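You operate a simulated robot arm through the tools that you are given. There is no shell and no other tool. Be economical: measure what you need, move in short steps, check, and stop when the job is done.

You run a simulated robot arm. Do the job below in one go: nothing can be reset, and whatever is moved stays where it is left.

TASK
Put things in order on the long platform top. At the end: the white tube with the blue foot stands on top of the pink soap bar; the blue clip stands where the red clip stood; the white milk bottle from the long platform top stands where the brown cloth stood; the red clip stands where the white milk bottle stood; the brown cloth is on the round board; whatever was shut is shut again. Leave all else as you found it, and nothing knocked over.
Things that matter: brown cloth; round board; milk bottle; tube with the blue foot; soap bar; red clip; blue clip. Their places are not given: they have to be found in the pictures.

The check looks at the end state, three seconds after you hand in, the way a careful person would. Anything else that was tipped, shoved, dropped, spilled or broken makes it a failure.

THE ROBOT
A 7-joint arm with a two-finger parallel gripper, fixed in place. Base frame: the origin is at the foot of the arm, x ahead of it, y to its left, z up; the work surface is at about z = 0.85. Readings come in m, degrees, newtons and seconds.
With the tool pointing down near the work surface it reaches from about 0.3 to 0.7 m from the base axis. Its first joint turns from -66.0 to 66.0 degrees. Payload 1.57 kg.
The TCP is the grasp point between the finger pads, 0.03 m short of the fingertips. In the tool frame z runs along the fingers and y along their closing line. The gripper opens to 0.11 m. The fingers are 0.024 m wide and 0.012 m thick; the gripper's body (0.048 by 0.112 m) begins 0.078 m behind the TCP.
Orientation is that of the tool frame in the base frame, as [roll, pitch, yaw] about the fixed x, y, z axes, in that order (R = Rz(yaw) Ry(pitch) Rx(roll)). With the fingers straight down and closing along the base's y, the tool's x points along the base's -x, its y along +y and its z along -z.

THE INTERFACE
- The arm moves only by the tool servo_tool. Its argument "targets" is a list of rows, each a list of 7 numbers: the shift along the tool's x, y, z in m, then the turn, a rotation vector about the tool's x, y, z in degrees, then the closure, from 0 (fully open) to 1 (shut). In form: [[x, y, z, ax, ay, az, fingers], ...]. A call has 1 to 12 rows; each row is the pose to reach, as a shift and turn from the pose commanded when the call began, along the tool's axes at that moment. A row lasts 0.2 s, in which the tool goes at most 0.05 m and 8.6 degrees; a call with a longer step from one row to the next is refused whole, and so is a gripper value outside its range. Where a pose cannot be reached the arm comes as near as it can. A force on the tool above 40 N (or 10 N above the force at the start of the call, whichever is more), or a blocked arm, ends the call early, and 0.2 s more pass. Each finger travels about 0.108 m/s and halts on what it meets, pressing with about 21 N; the grip force reading is that of the motor and also rises with nothing between the fingers. The clock runs only during rows and for 0.2 s after the last one: add rows that repeat a pose to give the fingers time. It gives the time, the measured TCP pose, the force on the tool (base axes), the opening and the grip force at its end, in the units of the frame above (readings bear some noise).
- Cameras (640 x 400 px; columns grow to the right, rows downward): "scene" is fixed at [0.1691, -0.4136, 1.3959]; the picture's right is [0.66, -0.75, 0.00], its down [-0.50, -0.44, -0.74] and it looks along [0.56, 0.49, -0.67] (base axes); focal length 297 px, centre (320, 200). "wrist" rides on the gripper at [-0.036, 0, -0.08] in the tool frame; the picture's right is [0.00, -1.00, 0.00], its down [0.97, 0.00, -0.24] and it looks along [0.24, 0.00, 0.97] (tool axes); focal length 218 px, centre (320, 200).
- grab_frame(camera): a new picture of that camera. No time passes.
- point_at(camera, pixels): for up to 12 pixels [column, row] of the newest picture of that camera ("zoom" is the newest enlarged one), the place [x, y, z] in the base frame of the surface seen there, good to about 0.003 m, but the place of the scene camera against the robot may be out by one fixed shift of up to 0.012 m in any direction. No time passes.
- zoom(camera, box): a new picture of the part [left, top, right, bottom] of that camera's present view, enlarged. No time passes.
- close_job(): hands the job in; it is judged then, once.

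Go step by step. Measure first, check grasps and placings, and put right what went wrong. The budget is 80 turns and 38 pictures, counting those below and the enlarged ones. Unless the task says otherwise, let go and move clear before handing in, and close with one line.

The tools are called by a JSON object that holds its "name" and its "arguments". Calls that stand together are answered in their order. servo_tool: Moves the arm, as the interface text tells. Its arguments: {"type":"object","properties":{"targets":{"type":"array"}},"required":["targets"]} The other tools are called the same way: grab_frame (camera) takes a picture; point_at (camera, pixels) gives the place of the surface under pixels of a picture; zoom (camera, box) takes an enlarged picture of a part of a camera's view; close_job () hands the job in.

At the start:

```text
clock: 0.0
ee_pos: [0.3603, -0.1088, 1.1272]
tcp_rot: [179.9, -0.1, 180.0]
force: [0.6, 1.2, -0.4]
width: 0.1099
grasp_force: 0.1
```

scene: 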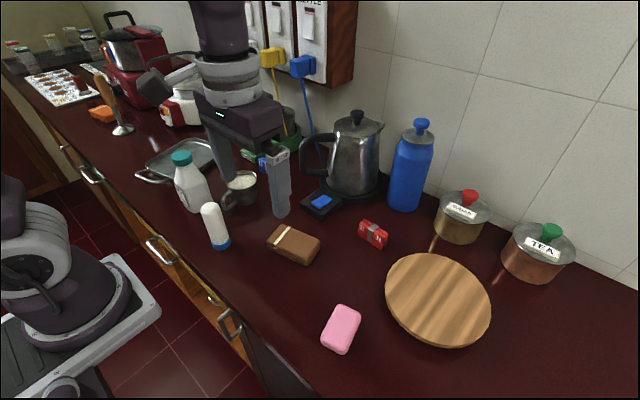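
wrist: 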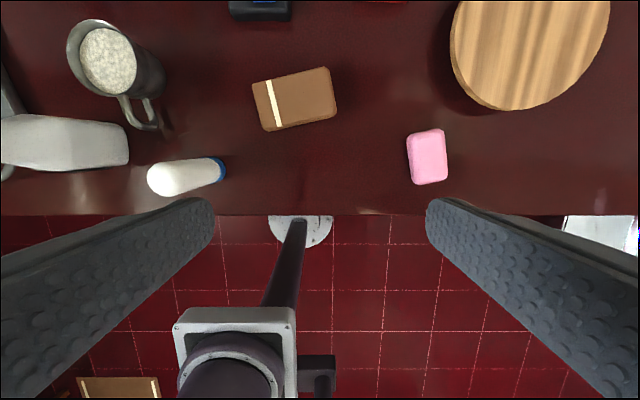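

The pictures show the milk bottle near (190,180), tube (215,225), brown cloth (293,245), red clip (373,233), blue clip (320,203), soap (341,328) and board (438,298). I'll zoom in on the work zone for measuring.

{"name": "zoom", "arguments": {"camera": "scene", "box": [130, 130, 410, 305]}}

{"name": "point_at", "arguments": {"camera": "scene", "pixels": [[341, 322], [293, 240], [373, 230], [322, 202], [438, 295], [181, 158], [211, 210], [222, 247], [195, 208], [300, 290], [310, 212], [240, 182]]}}

{"name": "point_at", "arguments": {"camera": "wrist", "pixels": [[427, 157], [409, 132], [443, 130], [448, 180], [414, 184], [262, 130], [254, 84], [328, 68], [337, 104], [185, 177], [222, 170], [150, 182]]}}

```text
2.29 times, centred on (270, 218) of scene
```

zoom: 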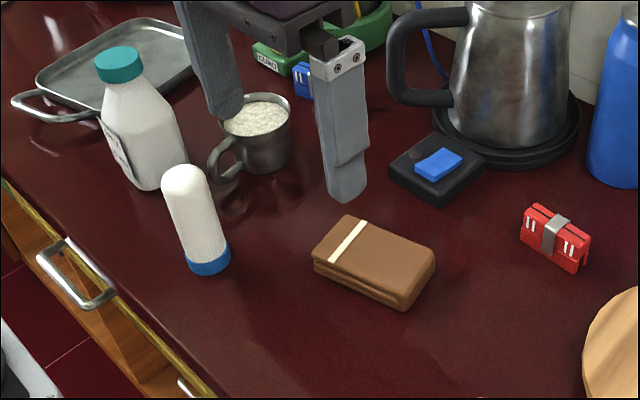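

```text
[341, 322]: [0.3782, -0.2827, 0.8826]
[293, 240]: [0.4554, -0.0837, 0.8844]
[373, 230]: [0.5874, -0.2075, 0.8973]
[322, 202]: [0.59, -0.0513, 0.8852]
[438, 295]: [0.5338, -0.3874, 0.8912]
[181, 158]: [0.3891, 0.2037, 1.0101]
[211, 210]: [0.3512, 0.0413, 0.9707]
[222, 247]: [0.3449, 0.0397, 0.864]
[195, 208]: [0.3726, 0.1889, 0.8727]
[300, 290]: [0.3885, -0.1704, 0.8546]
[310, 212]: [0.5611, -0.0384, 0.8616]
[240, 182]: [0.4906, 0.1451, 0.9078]
```

```text
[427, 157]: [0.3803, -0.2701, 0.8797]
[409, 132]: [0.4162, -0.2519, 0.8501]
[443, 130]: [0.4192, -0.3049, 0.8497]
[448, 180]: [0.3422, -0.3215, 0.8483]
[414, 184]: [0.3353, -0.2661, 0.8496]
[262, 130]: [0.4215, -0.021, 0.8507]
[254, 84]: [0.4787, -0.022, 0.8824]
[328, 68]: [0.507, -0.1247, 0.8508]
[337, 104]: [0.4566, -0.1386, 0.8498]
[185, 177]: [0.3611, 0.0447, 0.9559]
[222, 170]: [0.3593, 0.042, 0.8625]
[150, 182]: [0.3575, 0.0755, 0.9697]
```

The enlarged picture shows a second candidate for the blue clip behind the finger, at scene (262,164), so the blue pad on the black block may not be it. I'll zoom there and also look with the wrist.

{"name": "zoom", "arguments": {"camera": "scene", "box": [225, 115, 345, 190]}}

{"name": "servo_tool", "arguments": {"targets": [[-0.05, 0, 0, 0, 0, 0, 0], [-0.1, 0, 0, 0, 0, 0, 0], [-0.1, 0, 0, 0, 0, 0, 0]]}}

{"name": "grab_frame", "arguments": {"camera": "wrist"}}

```text
5.33 times, centred on (285, 152) of scene
```

zoom: 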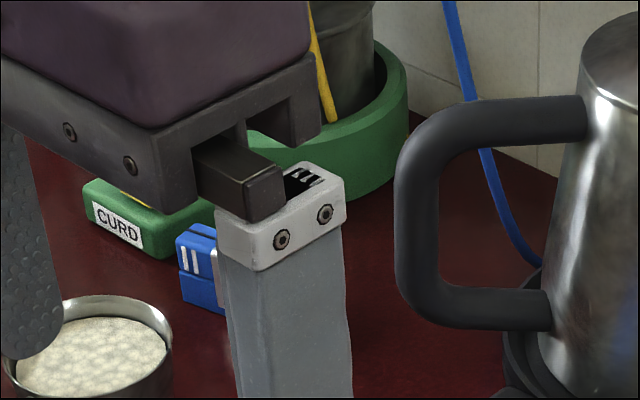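

```text
clock: 0.8
ee_pos: [0.4612, -0.1099, 1.1273]
tcp_rot: [-180.0, 0.0, -179.9]
force: [0.5, 0.3, -0.3]
width: 0.1102
grasp_force: 0.1
```

```text
33 pictures are left
```

wrist: 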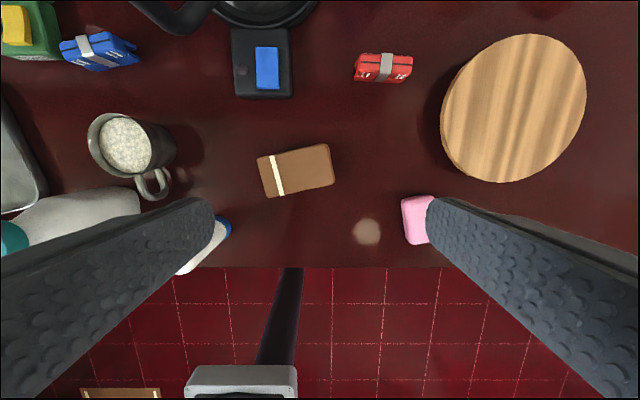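

The wrist picture shows the blue clip at (98,50), with a metal band like the red clip's (383,68). I'll measure the items.

{"name": "point_at", "arguments": {"camera": "wrist", "pixels": [[62, 47], [128, 42], [138, 58], [70, 68], [90, 45], [354, 72], [411, 74], [360, 53], [412, 57], [383, 60], [358, 81], [409, 82]]}}

{"name": "point_at", "arguments": {"camera": "wrist", "pixels": [[258, 160], [327, 144], [334, 180], [266, 196], [295, 170], [442, 120], [587, 85], [535, 35], [495, 182], [513, 110], [415, 215], [45, 30]]}}

{"name": "point_at", "arguments": {"camera": "scene", "pixels": [[373, 226], [365, 222], [385, 232], [293, 240], [341, 322], [262, 160], [170, 168], [205, 190], [438, 258], [390, 300]]}}

```text
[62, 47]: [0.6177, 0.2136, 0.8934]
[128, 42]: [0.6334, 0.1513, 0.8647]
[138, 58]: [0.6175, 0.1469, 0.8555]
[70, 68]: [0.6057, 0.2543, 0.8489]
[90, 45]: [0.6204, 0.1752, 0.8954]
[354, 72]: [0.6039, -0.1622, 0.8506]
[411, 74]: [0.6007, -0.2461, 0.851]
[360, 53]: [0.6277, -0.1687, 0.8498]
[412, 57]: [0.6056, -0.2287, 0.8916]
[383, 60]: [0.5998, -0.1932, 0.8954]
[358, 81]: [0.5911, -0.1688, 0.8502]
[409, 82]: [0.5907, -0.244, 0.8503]
```

```text
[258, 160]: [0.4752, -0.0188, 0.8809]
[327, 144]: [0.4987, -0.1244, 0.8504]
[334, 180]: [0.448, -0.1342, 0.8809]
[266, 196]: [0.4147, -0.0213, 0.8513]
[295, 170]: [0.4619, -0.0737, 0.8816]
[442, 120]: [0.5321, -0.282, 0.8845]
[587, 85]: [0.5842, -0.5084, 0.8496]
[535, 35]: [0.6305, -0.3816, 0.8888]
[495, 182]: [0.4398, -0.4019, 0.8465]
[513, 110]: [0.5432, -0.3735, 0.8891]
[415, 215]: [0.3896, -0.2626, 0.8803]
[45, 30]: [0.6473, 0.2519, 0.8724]
```

```text
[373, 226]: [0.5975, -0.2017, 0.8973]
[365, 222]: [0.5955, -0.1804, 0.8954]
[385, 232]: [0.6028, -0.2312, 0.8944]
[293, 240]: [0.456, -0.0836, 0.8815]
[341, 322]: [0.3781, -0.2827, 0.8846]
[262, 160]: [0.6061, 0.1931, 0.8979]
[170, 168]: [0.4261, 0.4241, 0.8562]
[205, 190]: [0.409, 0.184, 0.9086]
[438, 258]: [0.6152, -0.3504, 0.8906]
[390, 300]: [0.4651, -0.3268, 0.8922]
```

Cloth centre is about (0.461,-0.075), its long axis roughly 13° off base y and its top at 0.882. I'll go above it and turn 77° so the fingers close across its width, then check.

{"name": "servo_tool", "arguments": {"targets": [[0, 0.01, 0.015, 0, 0, 8.5, 0], [0, 0.02, 0.03, 0, 0, 17, 0], [0, 0.034, 0.045, 0, 0, 25.5, 0], [0, 0.034, 0.06, 0, 0, 34, 0], [0, 0.034, 0.075, 0, 0, 42.5, 0], [0, 0.034, 0.09, 0, 0, 51, 0], [0, 0.034, 0.1, 0, 0, 59.5, 0], [0, 0.034, 0.12, 0, 0, 68, 0], [0, 0.034, 0.127, 0, 0, 76.5, 0], [0, 0.034, 0.127, 0, 0, 77, 0]]}}

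{"name": "grab_frame", "arguments": {"camera": "wrist"}}

```text
clock: 3.0
ee_pos: [0.4611, -0.076, 1.0002]
tcp_rot: [180.0, -0.1, 103.0]
force: [-0.3, -0.3, -0.1]
width: 0.1101
grasp_force: 0.1
```

```text
32 pictures are left
```

wrist: 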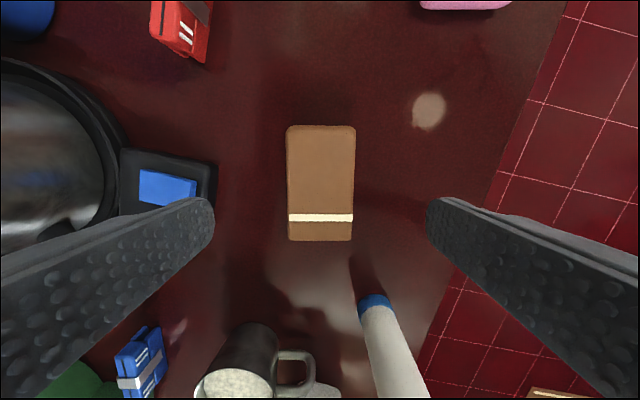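

The cloth at (320,185) is aligned with the fingers. I'll measure its centre and edges precisely.

{"name": "point_at", "arguments": {"camera": "wrist", "pixels": [[321, 130], [321, 236], [291, 185], [350, 185], [320, 184], [186, 25], [143, 365], [155, 390]]}}

```text
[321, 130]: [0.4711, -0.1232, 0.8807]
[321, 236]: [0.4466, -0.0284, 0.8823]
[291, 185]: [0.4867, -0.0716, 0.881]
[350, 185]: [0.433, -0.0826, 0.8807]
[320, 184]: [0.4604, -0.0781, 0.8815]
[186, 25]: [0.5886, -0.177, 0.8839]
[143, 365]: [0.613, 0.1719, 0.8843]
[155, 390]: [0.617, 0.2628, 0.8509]
```

Centre is (0.459,-0.076), practically under the TCP. I'll descend to z≈0.886 and close.

{"name": "servo_tool", "arguments": {"targets": [[0, -0.002, 0.04, 0, 0, 0, 0], [0, -0.002, 0.08, 0, 0, 0, 0], [0, -0.002, 0.105, 0, 0, 0, 0], [0, -0.002, 0.114, 0, 0, 0, 0], [0, -0.002, 0.114, 0, 0, 0, 0.5], [0, -0.002, 0.114, 0, 0, 0, 1], [0, -0.002, 0.114, 0, 0, 0, 1], [0, -0.002, 0.114, 0, 0, 0, 1]]}}

```text
clock: 4.8
ee_pos: [0.4598, -0.0767, 0.8868]
tcp_rot: [-179.9, 0.1, 103.0]
force: [-0.4, 0.4, -0.3]
width: 0.0643
grasp_force: 20.8
```

Cloth is gripped (width 0.064). Lifting, then carrying it over the board centre near (0.54,-0.37).

{"name": "servo_tool", "arguments": {"targets": [[0, 0, -0.04, 0, 0, 0, 1], [0, 0, -0.08, 0, 0, 0, 1], [0, 0, -0.12, 0, 0, 0, 1], [-0.05, 0.001, -0.12, 0, 0, 0, 1], [-0.1, 0.002, -0.12, 0, 0, 0, 1], [-0.15, 0.003, -0.12, 0, 0, 0, 1], [-0.2, 0.005, -0.12, 0, 0, 0, 1], [-0.25, 0.008, -0.12, 0, 0, 0, 1], [-0.285, 0.01, -0.12, 0, 0, 0, 1], [-0.303, 0.012, -0.12, 0, 0, 0, 1], [-0.303, 0.012, -0.12, 0, 0, 0, 1]]}}

{"name": "grab_frame", "arguments": {"camera": "scene"}}

```text
clock: 7.2
ee_pos: [0.5398, -0.3699, 1.0071]
tcp_rot: [180.0, -0.1, 102.9]
force: [-0.4, 0.0, -0.8]
width: 0.064
grasp_force: 21.0
```

```text
31 pictures are left
```

scene: 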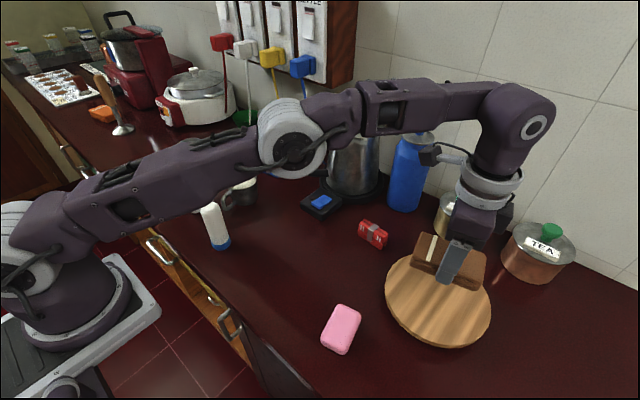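

The cloth hangs over the board around (450,262), clear of the canisters. Lowering onto the board (top 0.889), then opening and rising.

{"name": "servo_tool", "arguments": {"targets": [[0, 0, 0.04, 0, 0, 0, 1], [0, 0, 0.065, 0, 0, 0, 1], [0, 0, 0.073, 0, 0, 0, 1], [0, 0, 0.079, 0, 0, 0, 1], [0, 0, 0.079, 0, 0, 0, 1]]}}

```text
clock: 8.4
ee_pos: [0.5396, -0.3697, 0.9275]
tcp_rot: [-179.9, 0.1, 103.0]
force: [0.1, 0.1, -0.8]
width: 0.0638
grasp_force: 20.8
```

{"name": "servo_tool", "arguments": {"targets": [[0, 0, 0.001, 0, 0, 0, 0.35], [0, 0, 0.001, 0, 0, 0, 0.2], [0, 0, 0.001, 0, 0, 0, 0.1], [0, 0, -0.04, 0, 0, 0, 0.1], [0, 0, -0.08, 0, 0, 0, 0.1], [0, 0, -0.12, 0, 0, 0, 0], [0.03, 0, -0.15, 0, 0, 0, 0]]}}

{"name": "grab_frame", "arguments": {"camera": "wrist"}}

```text
clock: 10.0
ee_pos: [0.5329, -0.3396, 1.079]
tcp_rot: [-180.0, 0.0, 103.0]
force: [-0.1, -0.3, 0.2]
width: 0.1101
grasp_force: 0.1
out of reach, approached as far as the arm can: row 6
```

```text
30 pictures are left
```

wrist: 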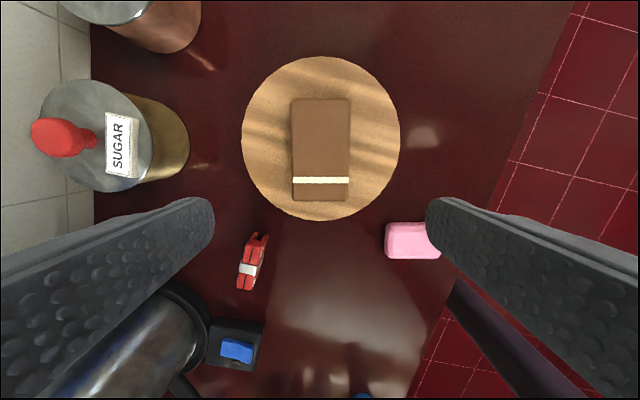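

The cloth lies flat on the board at (320,150). I'll measure red clip and soap here, then swing back to look at the milk bottle.

{"name": "point_at", "arguments": {"camera": "wrist", "pixels": [[252, 255], [263, 236], [245, 288], [240, 262], [259, 265], [252, 270], [410, 240], [388, 225], [386, 255]]}}

{"name": "servo_tool", "arguments": {"targets": [[0.04, 0, -0.01, 0, 0, -7.7, 0], [0.085, -0.002, -0.02, 0, 0, -15.4, 0], [0.13, -0.003, -0.03, 0, 0, -23.1, 0], [0.175, -0.004, -0.04, 0, 0, -30.8, 0], [0.22, -0.005, -0.05, 0, 0, -38.5, 0], [0.265, -0.006, -0.05, 0, 0, -46.2, 0], [0.31, -0.007, -0.05, 0, 0, -53.9, 0], [0.355, -0.008, -0.05, 0, 0, -61.6, 0], [0.4, -0.009, -0.05, 0, 0, -69.3, 0], [0.44, -0.011, -0.05, 0, 0, -77, 0], [0.454, -0.011, -0.05, 0, 0, -77, 0]]}}

{"name": "grab_frame", "arguments": {"camera": "wrist"}}

{"name": "grab_frame", "arguments": {"camera": "scene"}}

```text
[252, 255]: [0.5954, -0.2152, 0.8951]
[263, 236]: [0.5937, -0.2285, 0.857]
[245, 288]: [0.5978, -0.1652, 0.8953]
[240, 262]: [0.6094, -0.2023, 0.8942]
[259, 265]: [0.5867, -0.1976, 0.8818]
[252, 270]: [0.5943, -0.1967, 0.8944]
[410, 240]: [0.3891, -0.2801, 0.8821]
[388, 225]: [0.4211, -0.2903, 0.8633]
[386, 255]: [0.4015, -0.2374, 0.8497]
```

```text
clock: 12.4
ee_pos: [0.4183, 0.1016, 1.1265]
tcp_rot: [-179.9, 0.0, 180.0]
force: [-0.5, 0.2, 0.4]
width: 0.1101
grasp_force: 0.0
```

```text
29 pictures are left
```

wrist: 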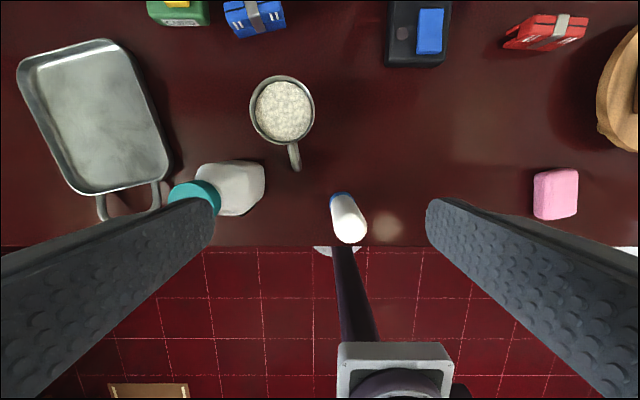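

```text
28 pictures are left
```

scene: 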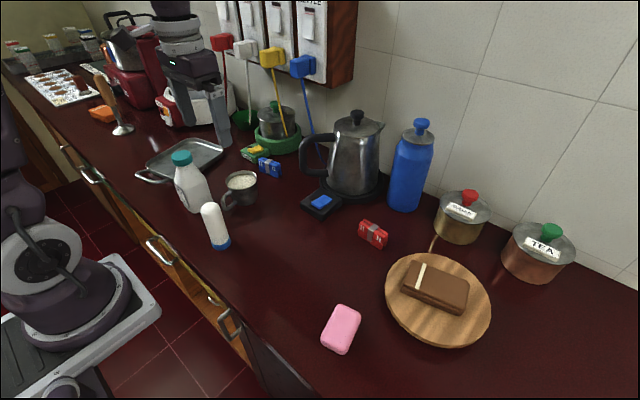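

The bottle's teal cap shows at (195,195). I'll move above it for a direct view.

{"name": "servo_tool", "arguments": {"targets": [[0.005, 0.045, 0, 0, 0, 0, 0], [0.01, 0.09, 0, 0, 0, 0, 0], [0.01, 0.09, 0, 0, 0, 0, 0]]}}

{"name": "grab_frame", "arguments": {"camera": "wrist"}}

{"name": "zoom", "arguments": {"camera": "scene", "box": [135, 135, 295, 255]}}

```text
clock: 13.2
ee_pos: [0.4096, 0.1924, 1.1266]
tcp_rot: [-180.0, -0.1, 180.0]
force: [0.0, -0.5, 0.1]
width: 0.1099
grasp_force: 0.2
```

```text
27 pictures are left
```

wrist: 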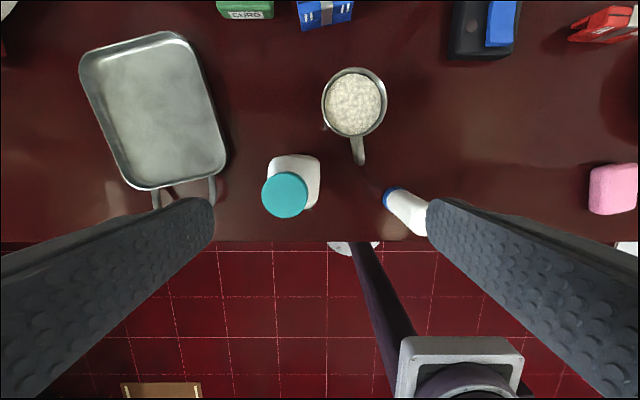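

```text
3.33 times, centred on (215, 195) of scene
```

zoom: 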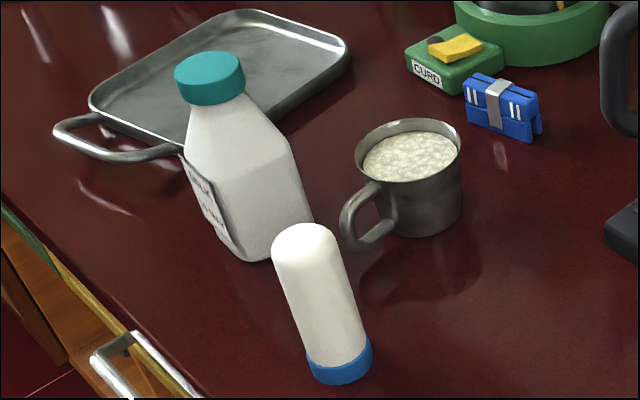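

The bottle is a square body with a teal cap at (286,195). Measuring cap and body edges, plus tube and blue clip.

{"name": "point_at", "arguments": {"camera": "wrist", "pixels": [[286, 195], [264, 195], [307, 195], [286, 174], [286, 216], [319, 175], [298, 156], [275, 158], [318, 205], [312, 180], [322, 190], [300, 160]]}}

{"name": "point_at", "arguments": {"camera": "zoom", "pixels": [[210, 68], [210, 105], [250, 258], [312, 222], [205, 172], [242, 180], [293, 155], [190, 140], [235, 255], [300, 180], [260, 200], [215, 90]]}}

```text
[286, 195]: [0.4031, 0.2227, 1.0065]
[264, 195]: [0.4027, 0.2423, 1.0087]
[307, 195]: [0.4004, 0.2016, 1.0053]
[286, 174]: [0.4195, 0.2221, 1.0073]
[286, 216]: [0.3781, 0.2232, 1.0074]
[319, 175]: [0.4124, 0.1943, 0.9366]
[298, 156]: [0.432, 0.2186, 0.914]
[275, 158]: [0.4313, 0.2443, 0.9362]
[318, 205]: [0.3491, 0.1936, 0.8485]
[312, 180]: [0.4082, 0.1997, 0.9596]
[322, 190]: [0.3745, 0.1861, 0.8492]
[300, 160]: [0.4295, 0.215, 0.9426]
```

```text
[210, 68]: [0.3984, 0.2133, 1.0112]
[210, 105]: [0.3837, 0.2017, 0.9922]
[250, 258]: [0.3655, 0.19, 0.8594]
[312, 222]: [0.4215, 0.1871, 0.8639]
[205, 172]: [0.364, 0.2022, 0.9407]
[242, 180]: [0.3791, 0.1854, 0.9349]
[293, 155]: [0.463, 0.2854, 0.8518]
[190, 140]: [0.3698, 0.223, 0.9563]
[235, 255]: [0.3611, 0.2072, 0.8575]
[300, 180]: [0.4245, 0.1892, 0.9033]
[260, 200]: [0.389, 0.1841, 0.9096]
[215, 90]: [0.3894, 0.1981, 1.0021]
```

Cap centre (0.401,0.222), top 1.007; body half-width about 0.029 and squared to the axes. I'll descend with partly open fingers to z 0.937 and grip the body.

{"name": "servo_tool", "arguments": {"targets": [[0.0086, 0.0296, 0.0, 0, 0, 0, 0.2], [0.0086, 0.0296, 0.05, 0, 0, 0, 0.2], [0.0086, 0.0296, 0.1, 0, 0, 0, 0.2], [0.0086, 0.0296, 0.15, 0, 0, 0, 0.2], [0.0086, 0.0296, 0.18, 0, 0, 0, 0.2], [0.0086, 0.0296, 0.189, 0, 0, 0, 0.2], [0.0086, 0.0296, 0.189, 0, 0, 0, 0.2]]}}

{"name": "grab_frame", "arguments": {"camera": "scene"}}

```text
clock: 14.8
ee_pos: [0.4007, 0.2196, 0.9365]
tcp_rot: [-180.0, 0.0, -180.0]
force: [0.3, -0.8, -0.7]
width: 0.0879
grasp_force: 0.2
```

```text
25 pictures are left
```

scene: 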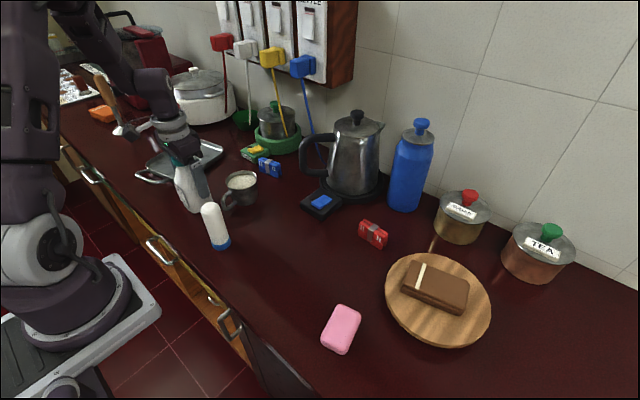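

The fingers straddle the bottle without contact. Closing.

{"name": "servo_tool", "arguments": {"targets": [[0, 0.001, 0, 0, 0, 0, 0.35], [0, 0.001, 0, 0, 0, 0, 0.5], [0, 0.001, 0, 0, 0, 0, 1], [0, 0.001, 0, 0, 0, 0, 1], [0, 0.001, 0, 0, 0, 0, 1]]}}

```text
clock: 16.0
ee_pos: [0.4001, 0.221, 0.9387]
tcp_rot: [179.9, 0.1, 179.9]
force: [0.9, 0.4, 0.2]
width: 0.0665
grasp_force: 21.4
```

Gripped at width 0.066. Lifting 0.15 m to clear the tube and mug, then carrying it to the cloth's old place (0.459,-0.077).

{"name": "servo_tool", "arguments": {"targets": [[0, 0, -0.03, 0, 0, 0, 1], [0, 0, -0.07, 0, 0, 0, 1], [0, 0, -0.11, 0, 0, 0, 1], [0, 0, -0.15, 0, 0, 0, 1], [-0.008, -0.04, -0.15, 0, 0, 0, 1], [-0.016, -0.08, -0.15, 0, 0, 0, 1], [-0.025, -0.125, -0.15, 0, 0, 0, 1], [-0.034, -0.17, -0.15, 0, 0, 0, 1], [-0.043, -0.215, -0.15, 0, 0, 0, 1], [-0.052, -0.26, -0.15, 0, 0, 0, 1], [-0.059, -0.298, -0.15, 0, 0, 0, 1], [-0.059, -0.298, -0.15, 0, 0, 0, 1]]}}

{"name": "grab_frame", "arguments": {"camera": "scene"}}

```text
clock: 18.6
ee_pos: [0.4597, -0.0776, 1.0885]
tcp_rot: [180.0, 0.1, 180.0]
force: [0.0, -0.2, -5.8]
width: 0.0658
grasp_force: 20.9
```

```text
24 pictures are left
```

scene: 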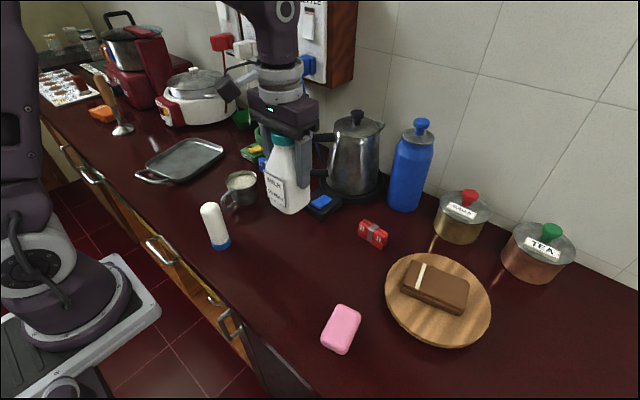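

The bottle hangs upright; lowering it by 0.15 m, slowly at the end.

{"name": "servo_tool", "arguments": {"targets": [[0, 0, 0.05, 0, 0, 0, 1], [0, 0, 0.1, 0, 0, 0, 1], [0, 0, 0.13, 0, 0, 0, 1], [0, 0, 0.142, 0, 0, 0, 1], [0, 0, 0.147, 0, 0, 0, 1], [0, 0, 0.15, 0, 0, 0, 1], [0, 0, 0.15, 0, 0, 0, 1]]}}

```text
clock: 20.2
ee_pos: [0.4599, -0.0769, 0.9392]
tcp_rot: [-180.0, 0.0, -179.9]
force: [-0.8, 0.9, 3.0]
width: 0.0659
grasp_force: 21.0
```

The counter carries it (force +3). Releasing, rising, and then moving toward the red clip for a close look.

{"name": "servo_tool", "arguments": {"targets": [[0, 0, 0, 0, 0, 0, 0.35], [0, 0, 0, 0, 0, 0, 0.2], [0, 0, 0, 0, 0, 0, 0.1], [0, 0, -0.04, 0, 0, 0, 0.1], [0, 0, -0.08, 0, 0, 0, 0.0], [0, 0, -0.12, 0, 0, 0, 0], [0, 0, -0.14, 0, 0, 0, 0], [-0.025, -0.04, -0.14, 0, 0, 0, 0], [-0.05, -0.08, -0.14, 0, 0, 0, 0], [-0.075, -0.12, -0.14, 0, 0, 0, 0], [-0.1, -0.125, -0.14, 0, 0, 0, 0], [-0.1, -0.125, -0.14, 0, 0, 0, 0]]}}

{"name": "grab_frame", "arguments": {"camera": "wrist"}}

{"name": "grab_frame", "arguments": {"camera": "scene"}}

```text
clock: 22.8
ee_pos: [0.5603, -0.2028, 1.0779]
tcp_rot: [-180.0, -0.1, -180.0]
force: [-0.1, 0.0, 0.2]
width: 0.1101
grasp_force: 0.0
```

```text
23 pictures are left
```

wrist: 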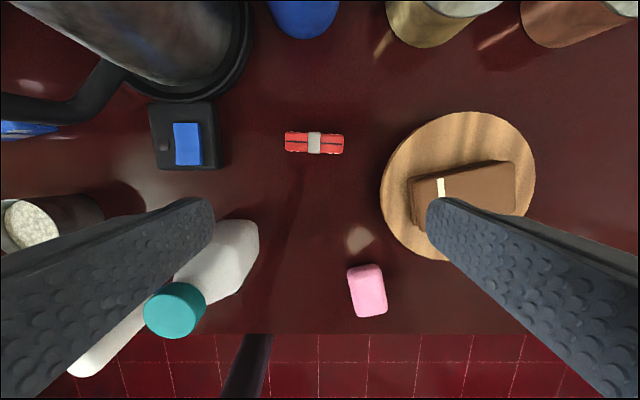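

```text
22 pictures are left
```

scene: 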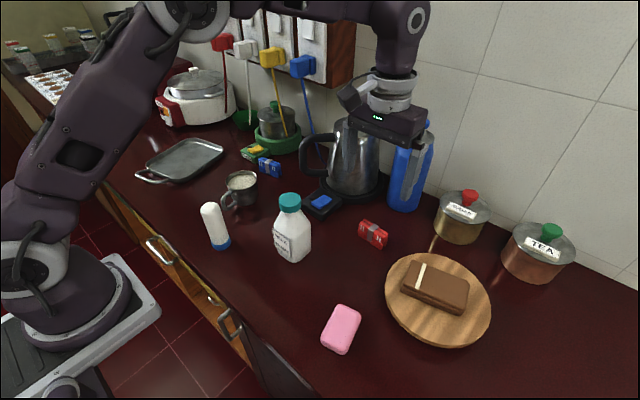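

The bottle stands upright in the cloth's place, and the red clip is at wrist (314,143). Measuring it and its neighbours.

{"name": "zoom", "arguments": {"camera": "wrist", "box": [264, 113, 364, 173]}}

{"name": "point_at", "arguments": {"camera": "wrist", "pixels": [[314, 143], [287, 142], [341, 143], [300, 134], [300, 151], [330, 135], [330, 152], [300, 36], [300, 15], [218, 130], [186, 140], [395, 175]]}}

```text
6.40 times, centred on (314, 143) of wrist
```

zoom: 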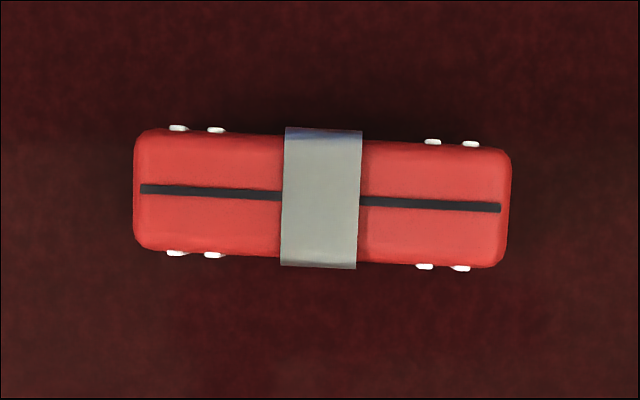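

```text
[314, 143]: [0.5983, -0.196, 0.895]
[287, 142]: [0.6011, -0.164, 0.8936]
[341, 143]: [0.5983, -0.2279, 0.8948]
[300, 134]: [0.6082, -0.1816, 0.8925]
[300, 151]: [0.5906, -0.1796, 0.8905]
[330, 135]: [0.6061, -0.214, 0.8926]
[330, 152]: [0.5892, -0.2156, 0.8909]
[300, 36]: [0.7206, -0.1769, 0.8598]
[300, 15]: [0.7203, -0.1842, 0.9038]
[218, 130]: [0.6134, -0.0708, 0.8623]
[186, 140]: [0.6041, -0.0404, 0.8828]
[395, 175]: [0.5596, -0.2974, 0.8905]
```

Red clip: centre (0.5997,-0.1965), 0.068 long, about 2.7° tilted, top 0.895. I'll grip it end to end along y at z≈0.886.

{"name": "servo_tool", "arguments": {"targets": [[-0.0394, 0.0063, 0.03, 0, 0, 2.7, 0], [-0.0394, 0.0063, 0.08, 0, 0, 2.7, 0], [-0.0394, 0.0063, 0.13, 0, 0, 2.7, 0], [-0.0394, 0.0063, 0.17, 0, 0, 2.7, 0], [-0.0394, 0.0063, 0.185, 0, 0, 2.7, 0], [-0.0394, 0.0063, 0.191, 0, 0, 2.7, 0], [-0.0394, 0.0063, 0.191, 0, 0, 2.7, 0.2], [-0.0394, 0.0063, 0.191, 0, 0, 2.7, 0.4], [-0.0394, 0.0063, 0.191, 0, 0, 2.7, 0.7], [-0.0394, 0.0063, 0.191, 0, 0, 2.7, 1], [-0.0394, 0.0063, 0.191, 0, 0, 2.7, 1]]}}

{"name": "grab_frame", "arguments": {"camera": "wrist"}}

```text
clock: 25.2
ee_pos: [0.5992, -0.1958, 0.8875]
tcp_rot: [179.9, 0.0, 177.4]
force: [-0.1, -0.2, 0.3]
width: 0.0696
grasp_force: 20.6
```

```text
20 pictures are left
```

wrist: 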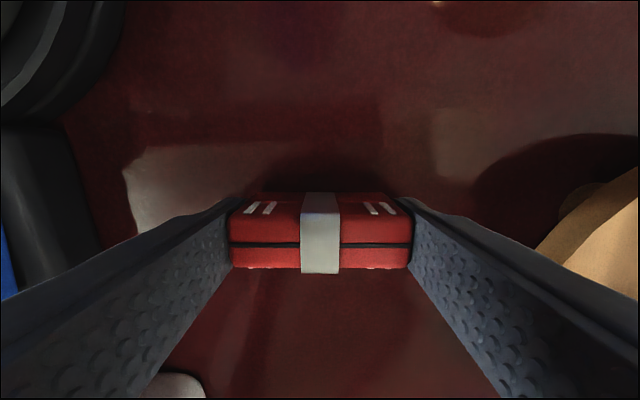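

The clip is held squarely. Lifting and drawing back from the kettle, on the way to the milk bottle's old place.

{"name": "servo_tool", "arguments": {"targets": [[0, 0, -0.03, 0, 0, 0, 1], [0, 0, -0.07, 0, 0, 0, 1], [0, 0, -0.11, 0, 0, 0, 1], [0.01, 0, -0.15, 0, 0, 0, 1], [0.03, 0, -0.19, 0, 0, 0, 1], [0.06, 0.02, -0.205, 0, 0, 0, 1], [0.085, 0.055, -0.205, 0, 0, 0, 1], [0.105, 0.095, -0.205, 0, 0, 0, 1], [0.12, 0.14, -0.205, 0, 0, 0, 1], [0.135, 0.185, -0.205, 0, 0, 0, 1], [0.15, 0.23, -0.205, 0, 0, 0, 1], [0.165, 0.275, -0.205, 0, 0, 0, 1]]}}

{"name": "servo_tool", "arguments": {"targets": [[0.02, 0.044, 0, 0, 0, 0, 1], [0.035, 0.088, 0, 0, 0, 0, 1], [0.0525, 0.125, 0, 0, 0, 0, 1], [0.0525, 0.133, 0, 0, 0, 0, 1], [0.0525, 0.133, 0.04, 0, 0, 0, 1], [0.0525, 0.133, 0.06, 0, 0, 0, 1], [0.0525, 0.133, 0.06, 0, 0, 0, 1]]}}

{"name": "grab_frame", "arguments": {"camera": "scene"}}

```text
clock: 27.8
ee_pos: [0.447, 0.0878, 1.0913]
tcp_rot: [179.9, 0.0, 177.3]
force: [0.4, 1.1, 0.0]
width: 0.0697
grasp_force: 20.7
```

```text
clock: 29.4
ee_pos: [0.4016, 0.2225, 1.0329]
tcp_rot: [-180.0, 0.1, 177.3]
force: [-0.1, -0.2, 0.6]
width: 0.0692
grasp_force: 20.9
```

```text
19 pictures are left
```

scene: 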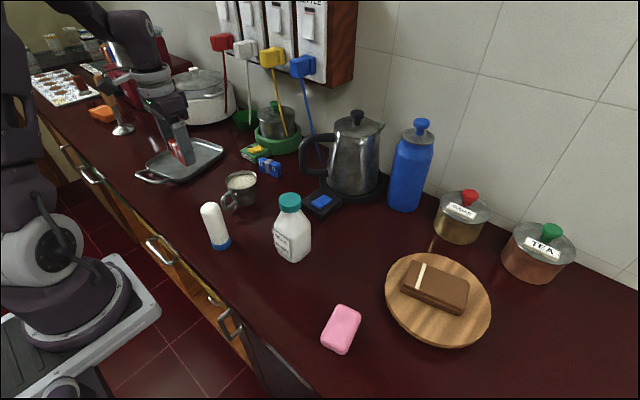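

Over the bottle's old place at z 1.033. Lowering by 0.145 to the height it was gripped at.

{"name": "servo_tool", "arguments": {"targets": [[0.0005, 0, 0.05, 0, 0, 0, 1], [0.0005, 0, 0.1, 0, 0, 0, 1], [0.0005, 0, 0.13, 0, 0, 0, 1], [0.0005, 0, 0.14, 0, 0, 0, 1], [0.0005, 0, 0.145, 0, 0, 0, 1], [0.0005, 0, 0.145, 0, 0, 0, 1]]}}

```text
clock: 30.8
ee_pos: [0.4004, 0.2228, 0.888]
tcp_rot: [-180.0, 0.0, 177.3]
force: [0.0, 0.3, -1.1]
width: 0.0694
grasp_force: 21.0
```

It's at its grip height. Releasing gently, rising, then heading for a view over the blue clip.

{"name": "servo_tool", "arguments": {"targets": [[0, 0, 0.001, 0, 0, 0, 0.3], [0, 0, 0.001, 0, 0, 0, 0.2], [0, 0, 0.001, 0, 0, 0, 0.2], [0, 0, -0.04, 0, 0, 0, 0.2], [0, 0, -0.09, 0, 0, 0, 0.2], [0, 0, -0.14, 0, 0, 0, 0], [0, 0, -0.19, 0, 0, 0, 0], [-0.045, -0.007, -0.19, 0, 0, 0, 0], [-0.09, -0.014, -0.19, 0, 0, 0, 0], [-0.135, -0.02, -0.19, 0, 0, 0, 0], [-0.179, -0.0266, -0.19, 0, 0, 0, 0], [-0.179, -0.0266, -0.19, 0, 0, 0, 0]]}}

{"name": "grab_frame", "arguments": {"camera": "wrist"}}

{"name": "grab_frame", "arguments": {"camera": "scene"}}

```text
clock: 33.4
ee_pos: [0.5782, 0.1871, 1.0775]
tcp_rot: [-180.0, 0.0, 177.3]
force: [-0.1, 0.6, 0.6]
width: 0.1101
grasp_force: 0.1
```

```text
18 pictures are left
```

wrist: 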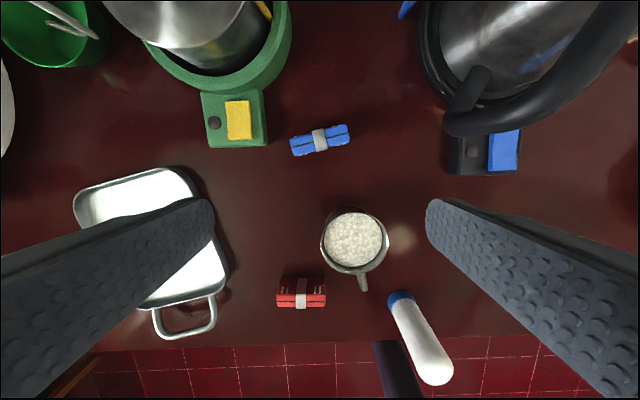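

```text
17 pictures are left
```

scene: 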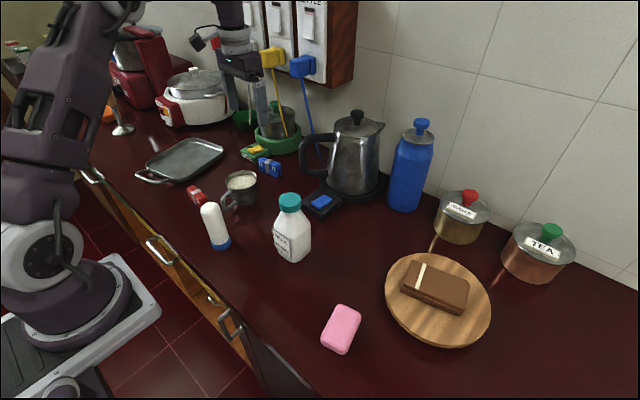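

The red clip stands at the old bottle place (301,293). The blue clip at (320,140) sits about 3 cm from the green block; measuring ends and gap.

{"name": "zoom", "arguments": {"camera": "wrist", "box": [250, 105, 370, 180]}}

{"name": "point_at", "arguments": {"camera": "wrist", "pixels": [[320, 139], [293, 145], [347, 132], [304, 136], [306, 152], [336, 128], [338, 143], [265, 120], [266, 144], [235, 120], [445, 125], [280, 60]]}}

```text
5.33 times, centred on (310, 142) of wrist
```

zoom: 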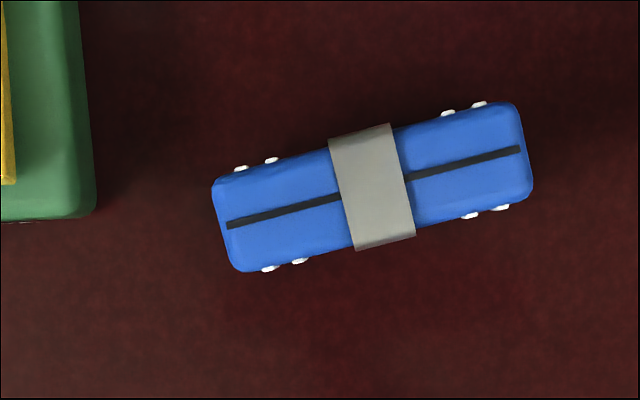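

```text
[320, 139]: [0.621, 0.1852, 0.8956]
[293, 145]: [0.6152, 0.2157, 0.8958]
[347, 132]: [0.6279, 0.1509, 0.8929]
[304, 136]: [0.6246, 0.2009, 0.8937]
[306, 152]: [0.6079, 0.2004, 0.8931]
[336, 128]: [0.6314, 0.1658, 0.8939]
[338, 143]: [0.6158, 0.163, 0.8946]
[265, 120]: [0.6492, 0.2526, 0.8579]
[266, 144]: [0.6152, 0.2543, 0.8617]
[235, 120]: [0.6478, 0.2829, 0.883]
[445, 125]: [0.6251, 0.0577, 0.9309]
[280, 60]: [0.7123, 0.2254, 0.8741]
```

Blue clip centre (0.620,0.184), needs a -14.4° turn; the green edge is at y 0.253, so an opening of 0.09 leaves over 1 cm. Descending and gripping.

{"name": "servo_tool", "arguments": {"targets": [[-0.03, -0.001, 0.0, 0, 0, -7.2, 0.18], [-0.0419, -0.0011, 0.03, 0, 0, -14.4, 0.18], [-0.0419, -0.0011, 0.08, 0, 0, -14.4, 0.18], [-0.0419, -0.0011, 0.13, 0, 0, -14.4, 0.18], [-0.0419, -0.0011, 0.17, 0, 0, -14.4, 0.18], [-0.0419, -0.0011, 0.185, 0, 0, -14.4, 0.18], [-0.0419, -0.0011, 0.19, 0, 0, -14.4, 0.18], [-0.0419, -0.0011, 0.19, 0, 0, -14.4, 0.4], [-0.0419, -0.0011, 0.19, 0, 0, -14.4, 0.7], [-0.0419, -0.0011, 0.19, 0, 0, -14.4, 1], [-0.0419, -0.0011, 0.19, 0, 0, -14.4, 1]]}}

{"name": "grab_frame", "arguments": {"camera": "wrist"}}

```text
clock: 35.8
ee_pos: [0.62, 0.1831, 0.8877]
tcp_rot: [-179.9, 0.0, -168.2]
force: [0.8, 0.1, 0.0]
width: 0.0695
grasp_force: 21.4
```

```text
15 pictures are left
```

wrist: 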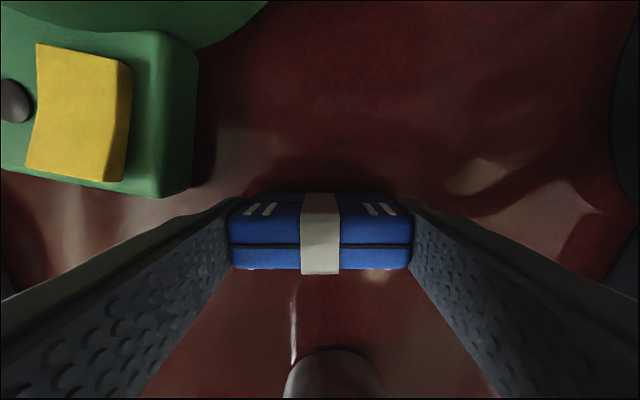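

Blue clip held squarely. Lifting, drawing back in x to stay clear of the kettle, and sweeping towards the red clip's old place.

{"name": "servo_tool", "arguments": {"targets": [[0, 0, -0.04, 0, 0, 0, 1], [0, 0, -0.09, 0, 0, 0, 1], [0.0196, 0.0041, -0.13, 0, 0, 0, 1], [0.0441, 0.0092, -0.17, 0, 0, 0, 1], [0.0832, 0.0174, -0.195, 0, 0, 0, 1], [0.1236, -0.0049, -0.21, 0, 0, 0, 1], [0.1475, -0.0458, -0.21, 0, 0, 0, 1], [0.1664, -0.0878, -0.21, 0, 0, 0, 1], [0.1757, -0.1318, -0.21, 0, 0, 0, 1], [0.1849, -0.1759, -0.21, 0, 0, 0, 1], [0.1892, -0.221, -0.21, 0, 0, 0, 1], [0.1831, -0.2652, -0.21, 0, 0, 0, 1]]}}

```text
clock: 38.4
ee_pos: [0.4945, -0.1151, 1.098]
tcp_rot: [-179.9, 0.0, -168.2]
force: [0.4, -0.5, 0.2]
width: 0.0694
grasp_force: 20.9
```

Still held. Going over (0.599,-0.196), turning +14.4° to the red clip's old angle, and lowering partway.

{"name": "servo_tool", "arguments": {"targets": [[-0.03, -0.035, 0, 0, 0, 4.8, 1], [-0.06, -0.07, 0, 0, 0, 9.6, 1], [-0.086, -0.1, 0, 0, 0, 14.4, 1], [-0.086, -0.1004, 0.04, 0, 0, 14.4, 1], [-0.086, -0.1004, 0.09, 0, 0, 14.4, 1], [-0.086, -0.1004, 0.14, 0, 0, 14.4, 1], [-0.086, -0.1004, 0.18, 0, 0, 14.4, 1], [-0.086, -0.1004, 0.198, 0, 0, 14.4, 1], [-0.086, -0.1004, 0.206, 0, 0, 14.4, 1], [-0.086, -0.1004, 0.2095, 0, 0, 14.4, 1], [-0.086, -0.1004, 0.2095, 0, 0, 14.4, 1]]}}

```text
clock: 40.8
ee_pos: [0.5985, -0.1937, 0.8874]
tcp_rot: [179.9, 0.1, 177.3]
force: [0.3, 0.1, -0.3]
width: 0.0693
grasp_force: 21.2
```

At grip height with no load. Releasing, rising and moving back to view the tube and soap.

{"name": "servo_tool", "arguments": {"targets": [[0, -0.001, 0.0005, 0, 0, 0, 0.3], [0, -0.001, 0.0005, 0, 0, 0, 0.2], [0, -0.001, 0.0005, 0, 0, 0, 0.1], [0, 0, -0.04, 0, 0, 0, 0.1], [0, 0, -0.09, 0, 0, 0, 0.1], [0, 0, -0.14, 0, 0, 0, 0], [0, 0, -0.185, 0, 0, 0, 0], [0.04, 0.015, -0.205, 0, 0, 0, 0], [0.085, 0.03, -0.205, 0, 0, 0, 0], [0.13, 0.045, -0.205, 0, 0, 0, 0], [0.175, 0.06, -0.205, 0, 0, 0, 0], [0.183, 0.0615, -0.205, 0, 0, -2.7, 0]]}}

{"name": "grab_frame", "arguments": {"camera": "scene"}}

{"name": "grab_frame", "arguments": {"camera": "wrist"}}

```text
clock: 43.4
ee_pos: [0.4194, -0.124, 1.0937]
tcp_rot: [179.9, 0.1, -180.0]
force: [-0.5, 0.6, -0.7]
width: 0.11
grasp_force: 0.1
```

```text
14 pictures are left
```

scene: 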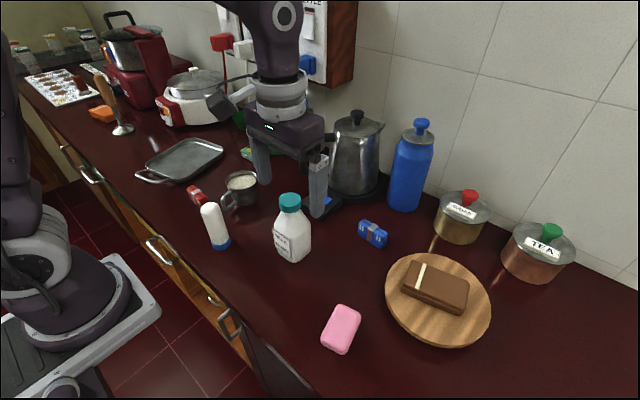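

```text
13 pictures are left
```

wrist: 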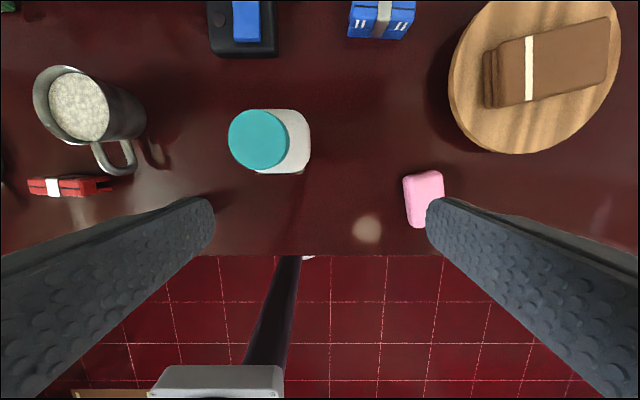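

Blue clip and bottle stand well. Moving over the soap to measure its top squarely.

{"name": "servo_tool", "arguments": {"targets": [[0.015, -0.04, 0, 0, 0, 0, 0], [0.03, -0.08, 0, 0, 0, 0, 0], [0.045, -0.12, 0, 0, 0, 0, 0], [0.05, -0.155, 0, 0, 0, 0, 0], [0.05, -0.155, 0, 0, 0, 0, 0]]}}

{"name": "zoom", "arguments": {"camera": "wrist", "box": [240, 130, 400, 230]}}

```text
clock: 44.6
ee_pos: [0.369, -0.2784, 1.0931]
tcp_rot: [-180.0, 0.1, -180.0]
force: [0.2, -1.1, 0.4]
width: 0.1099
grasp_force: 0.1
```

```text
4.00 times, centred on (320, 180) of wrist
```

zoom: 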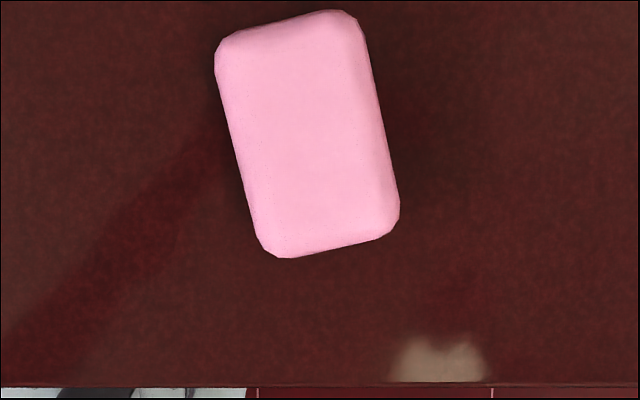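

{"name": "point_at", "arguments": {"camera": "zoom", "pixels": [[307, 135], [240, 60], [340, 40], [275, 225], [370, 205], [290, 40], [325, 230], [245, 135], [365, 120], [235, 150], [390, 150], [300, 100]]}}

{"name": "servo_tool", "arguments": {"targets": [[0, 0.045, 0, 0, 0, 0, 0], [0, 0.09, 0, 0, 0, 0, 0], [0, 0.135, 0, 0, 0, 0, 0], [0, 0.18, 0, 0, 0, 0, 0], [0, 0.225, 0, 0, 0, 0, 0], [0, 0.27, 0, 0, 0, 0, 0], [0, 0.32, 0, 0, 0, 0, 0], [0, 0.32, 0, 0, 0, 0, 0]]}}

{"name": "grab_frame", "arguments": {"camera": "wrist"}}

```text
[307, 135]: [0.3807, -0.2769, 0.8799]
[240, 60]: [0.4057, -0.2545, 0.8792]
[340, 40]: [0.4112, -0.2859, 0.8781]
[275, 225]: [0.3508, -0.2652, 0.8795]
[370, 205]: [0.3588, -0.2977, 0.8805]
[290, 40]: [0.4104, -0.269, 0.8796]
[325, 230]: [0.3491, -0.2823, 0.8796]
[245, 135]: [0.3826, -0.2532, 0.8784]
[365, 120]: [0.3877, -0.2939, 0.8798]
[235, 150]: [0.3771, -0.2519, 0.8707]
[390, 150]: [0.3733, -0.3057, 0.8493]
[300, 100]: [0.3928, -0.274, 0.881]
```

```text
clock: 46.4
ee_pos: [0.3687, 0.0409, 1.0939]
tcp_rot: [-180.0, 0.0, -179.9]
force: [1.3, -0.4, 0.3]
width: 0.1099
grasp_force: 0.1
```

```text
11 pictures are left
```

wrist: 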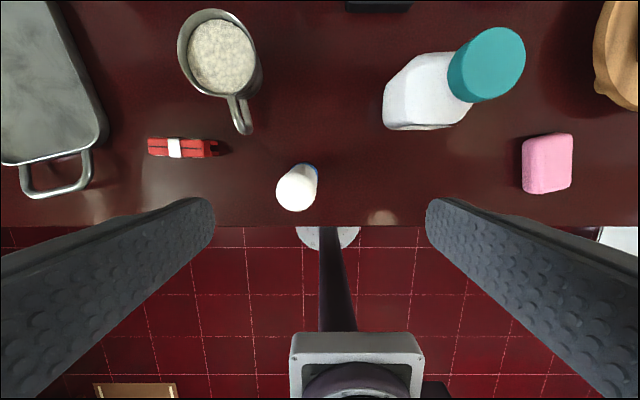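

Soap top centre is (0.381,-0.277,0.880). The tube's top shows at (297,188); measuring it.

{"name": "point_at", "arguments": {"camera": "wrist", "pixels": [[297, 188], [280, 188], [315, 190], [297, 172], [296, 208], [312, 166], [316, 176], [306, 166], [296, 200]]}}

{"name": "point_at", "arguments": {"camera": "scene", "pixels": [[208, 204], [211, 215], [218, 235], [221, 246], [213, 240], [229, 240], [290, 198], [341, 322]]}}

```text
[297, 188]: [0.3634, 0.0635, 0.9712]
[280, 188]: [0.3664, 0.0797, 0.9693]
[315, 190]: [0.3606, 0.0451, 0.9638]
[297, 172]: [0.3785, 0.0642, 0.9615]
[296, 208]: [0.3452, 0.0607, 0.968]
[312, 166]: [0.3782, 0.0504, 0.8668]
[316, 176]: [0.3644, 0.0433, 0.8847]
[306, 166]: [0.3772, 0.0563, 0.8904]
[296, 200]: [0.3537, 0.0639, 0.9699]
```

```text
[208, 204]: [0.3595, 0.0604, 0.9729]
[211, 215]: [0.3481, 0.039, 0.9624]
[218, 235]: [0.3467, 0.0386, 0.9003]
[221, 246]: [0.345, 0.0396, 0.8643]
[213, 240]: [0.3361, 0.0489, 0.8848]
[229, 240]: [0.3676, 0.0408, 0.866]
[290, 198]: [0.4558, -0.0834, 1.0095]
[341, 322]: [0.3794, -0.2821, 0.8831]
```

Tube axis at (0.362,0.062), radius about 0.019, top 0.971. Descending to z 0.915 and gripping.

{"name": "servo_tool", "arguments": {"targets": [[0.0067, 0.0208, 0.0, 0, 0, 0, 0.15], [0.0067, 0.0208, 0.05, 0, 0, 0, 0.15], [0.0067, 0.0208, 0.1, 0, 0, 0, 0.15], [0.0067, 0.0208, 0.15, 0, 0, 0, 0.15], [0.0067, 0.0208, 0.179, 0, 0, 0, 0.15], [0.0067, 0.0208, 0.179, 0, 0, 0, 0.3], [0.0067, 0.0208, 0.179, 0, 0, 0, 0.5], [0.0067, 0.0208, 0.179, 0, 0, 0, 0.6], [0.0067, 0.0208, 0.179, 0, 0, 0, 1], [0.0067, 0.0208, 0.179, 0, 0, 0, 1]]}}

{"name": "grab_frame", "arguments": {"camera": "wrist"}}

```text
clock: 48.6
ee_pos: [0.3624, 0.0619, 0.9161]
tcp_rot: [180.0, 0.0, -179.9]
force: [0.2, 0.1, 0.0]
width: 0.0382
grasp_force: 21.1
```

```text
10 pictures are left
```

wrist: 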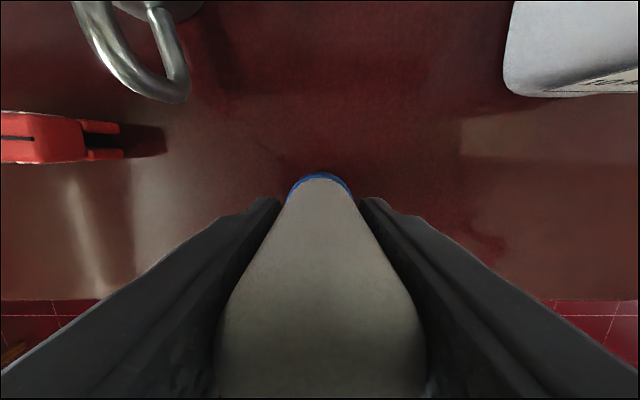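

Held at 0.038 width. Lifting and carrying it over the soap centre (0.381,-0.277).

{"name": "servo_tool", "arguments": {"targets": [[0, 0, -0.03, 0, 0, 0, 1], [0, 0, -0.07, 0, 0, 0, 1], [0, 0, -0.11, 0, 0, 0, 1], [0, -0.04, -0.12, 0, 0, 0, 1], [0, -0.085, -0.12, 0, 0, 0, 1], [0, -0.13, -0.12, 0, 0, 0, 1], [0, -0.175, -0.12, 0, 0, 0, 1], [-0.005, -0.22, -0.12, 0, 0, 0, 1], [-0.01, -0.265, -0.12, 0, 0, 0, 1], [-0.0186, -0.305, -0.12, 0, 0, 0, 1], [-0.0186, -0.3384, -0.12, 0, 0, 0, 1], [-0.0186, -0.3384, -0.12, 0, 0, 0, 1]]}}

{"name": "servo_tool", "arguments": {"targets": [[0, 0, 0.04, 0, 0, 0, 1], [0, 0, 0.07, 0, 0, 0, 1], [0, 0, 0.08, 0, 0, 0, 1], [0, 0, 0.08, 0, 0, 0, 1]]}}

{"name": "zoom", "arguments": {"camera": "scene", "box": [265, 250, 425, 370]}}

{"name": "grab_frame", "arguments": {"camera": "wrist"}}

```text
clock: 51.2
ee_pos: [0.3811, -0.2784, 1.0356]
tcp_rot: [-180.0, 0.0, 179.9]
force: [-0.2, -0.1, -1.8]
width: 0.0377
grasp_force: 21.0
```

```text
clock: 52.2
ee_pos: [0.3807, -0.2758, 0.9553]
tcp_rot: [179.9, 0.0, -179.9]
force: [0.1, 0.6, -1.9]
width: 0.038
grasp_force: 21.5
```

```text
3.33 times, centred on (345, 310) of scene
```

zoom: 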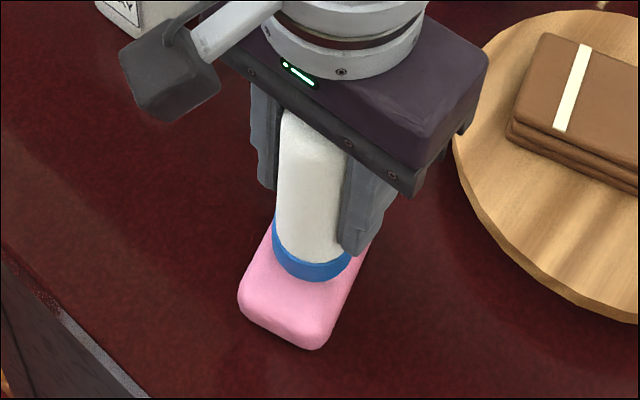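

```text
8 pictures are left
```

wrist: 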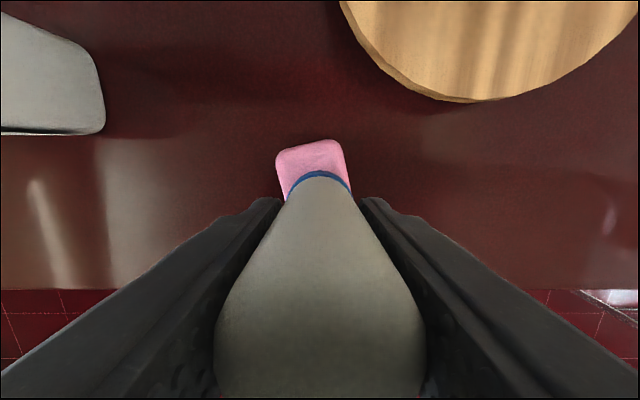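

The foot hovers centred over the soap, about 9 mm up. Lowering in fine steps.

{"name": "servo_tool", "arguments": {"targets": [[0, 0, 0.004, 0, 0, 0, 1], [0, 0, 0.006, 0, 0, 0, 1], [0, 0, 0.0075, 0, 0, 0, 1], [0, 0, 0.0085, 0, 0, 0, 1], [0, 0, 0.0085, 0, 0, 0, 1]]}}

```text
clock: 53.4
ee_pos: [0.381, -0.2769, 0.9458]
tcp_rot: [180.0, 0.0, 180.0]
force: [0.7, -0.1, -1.4]
width: 0.0381
grasp_force: 21.4
```

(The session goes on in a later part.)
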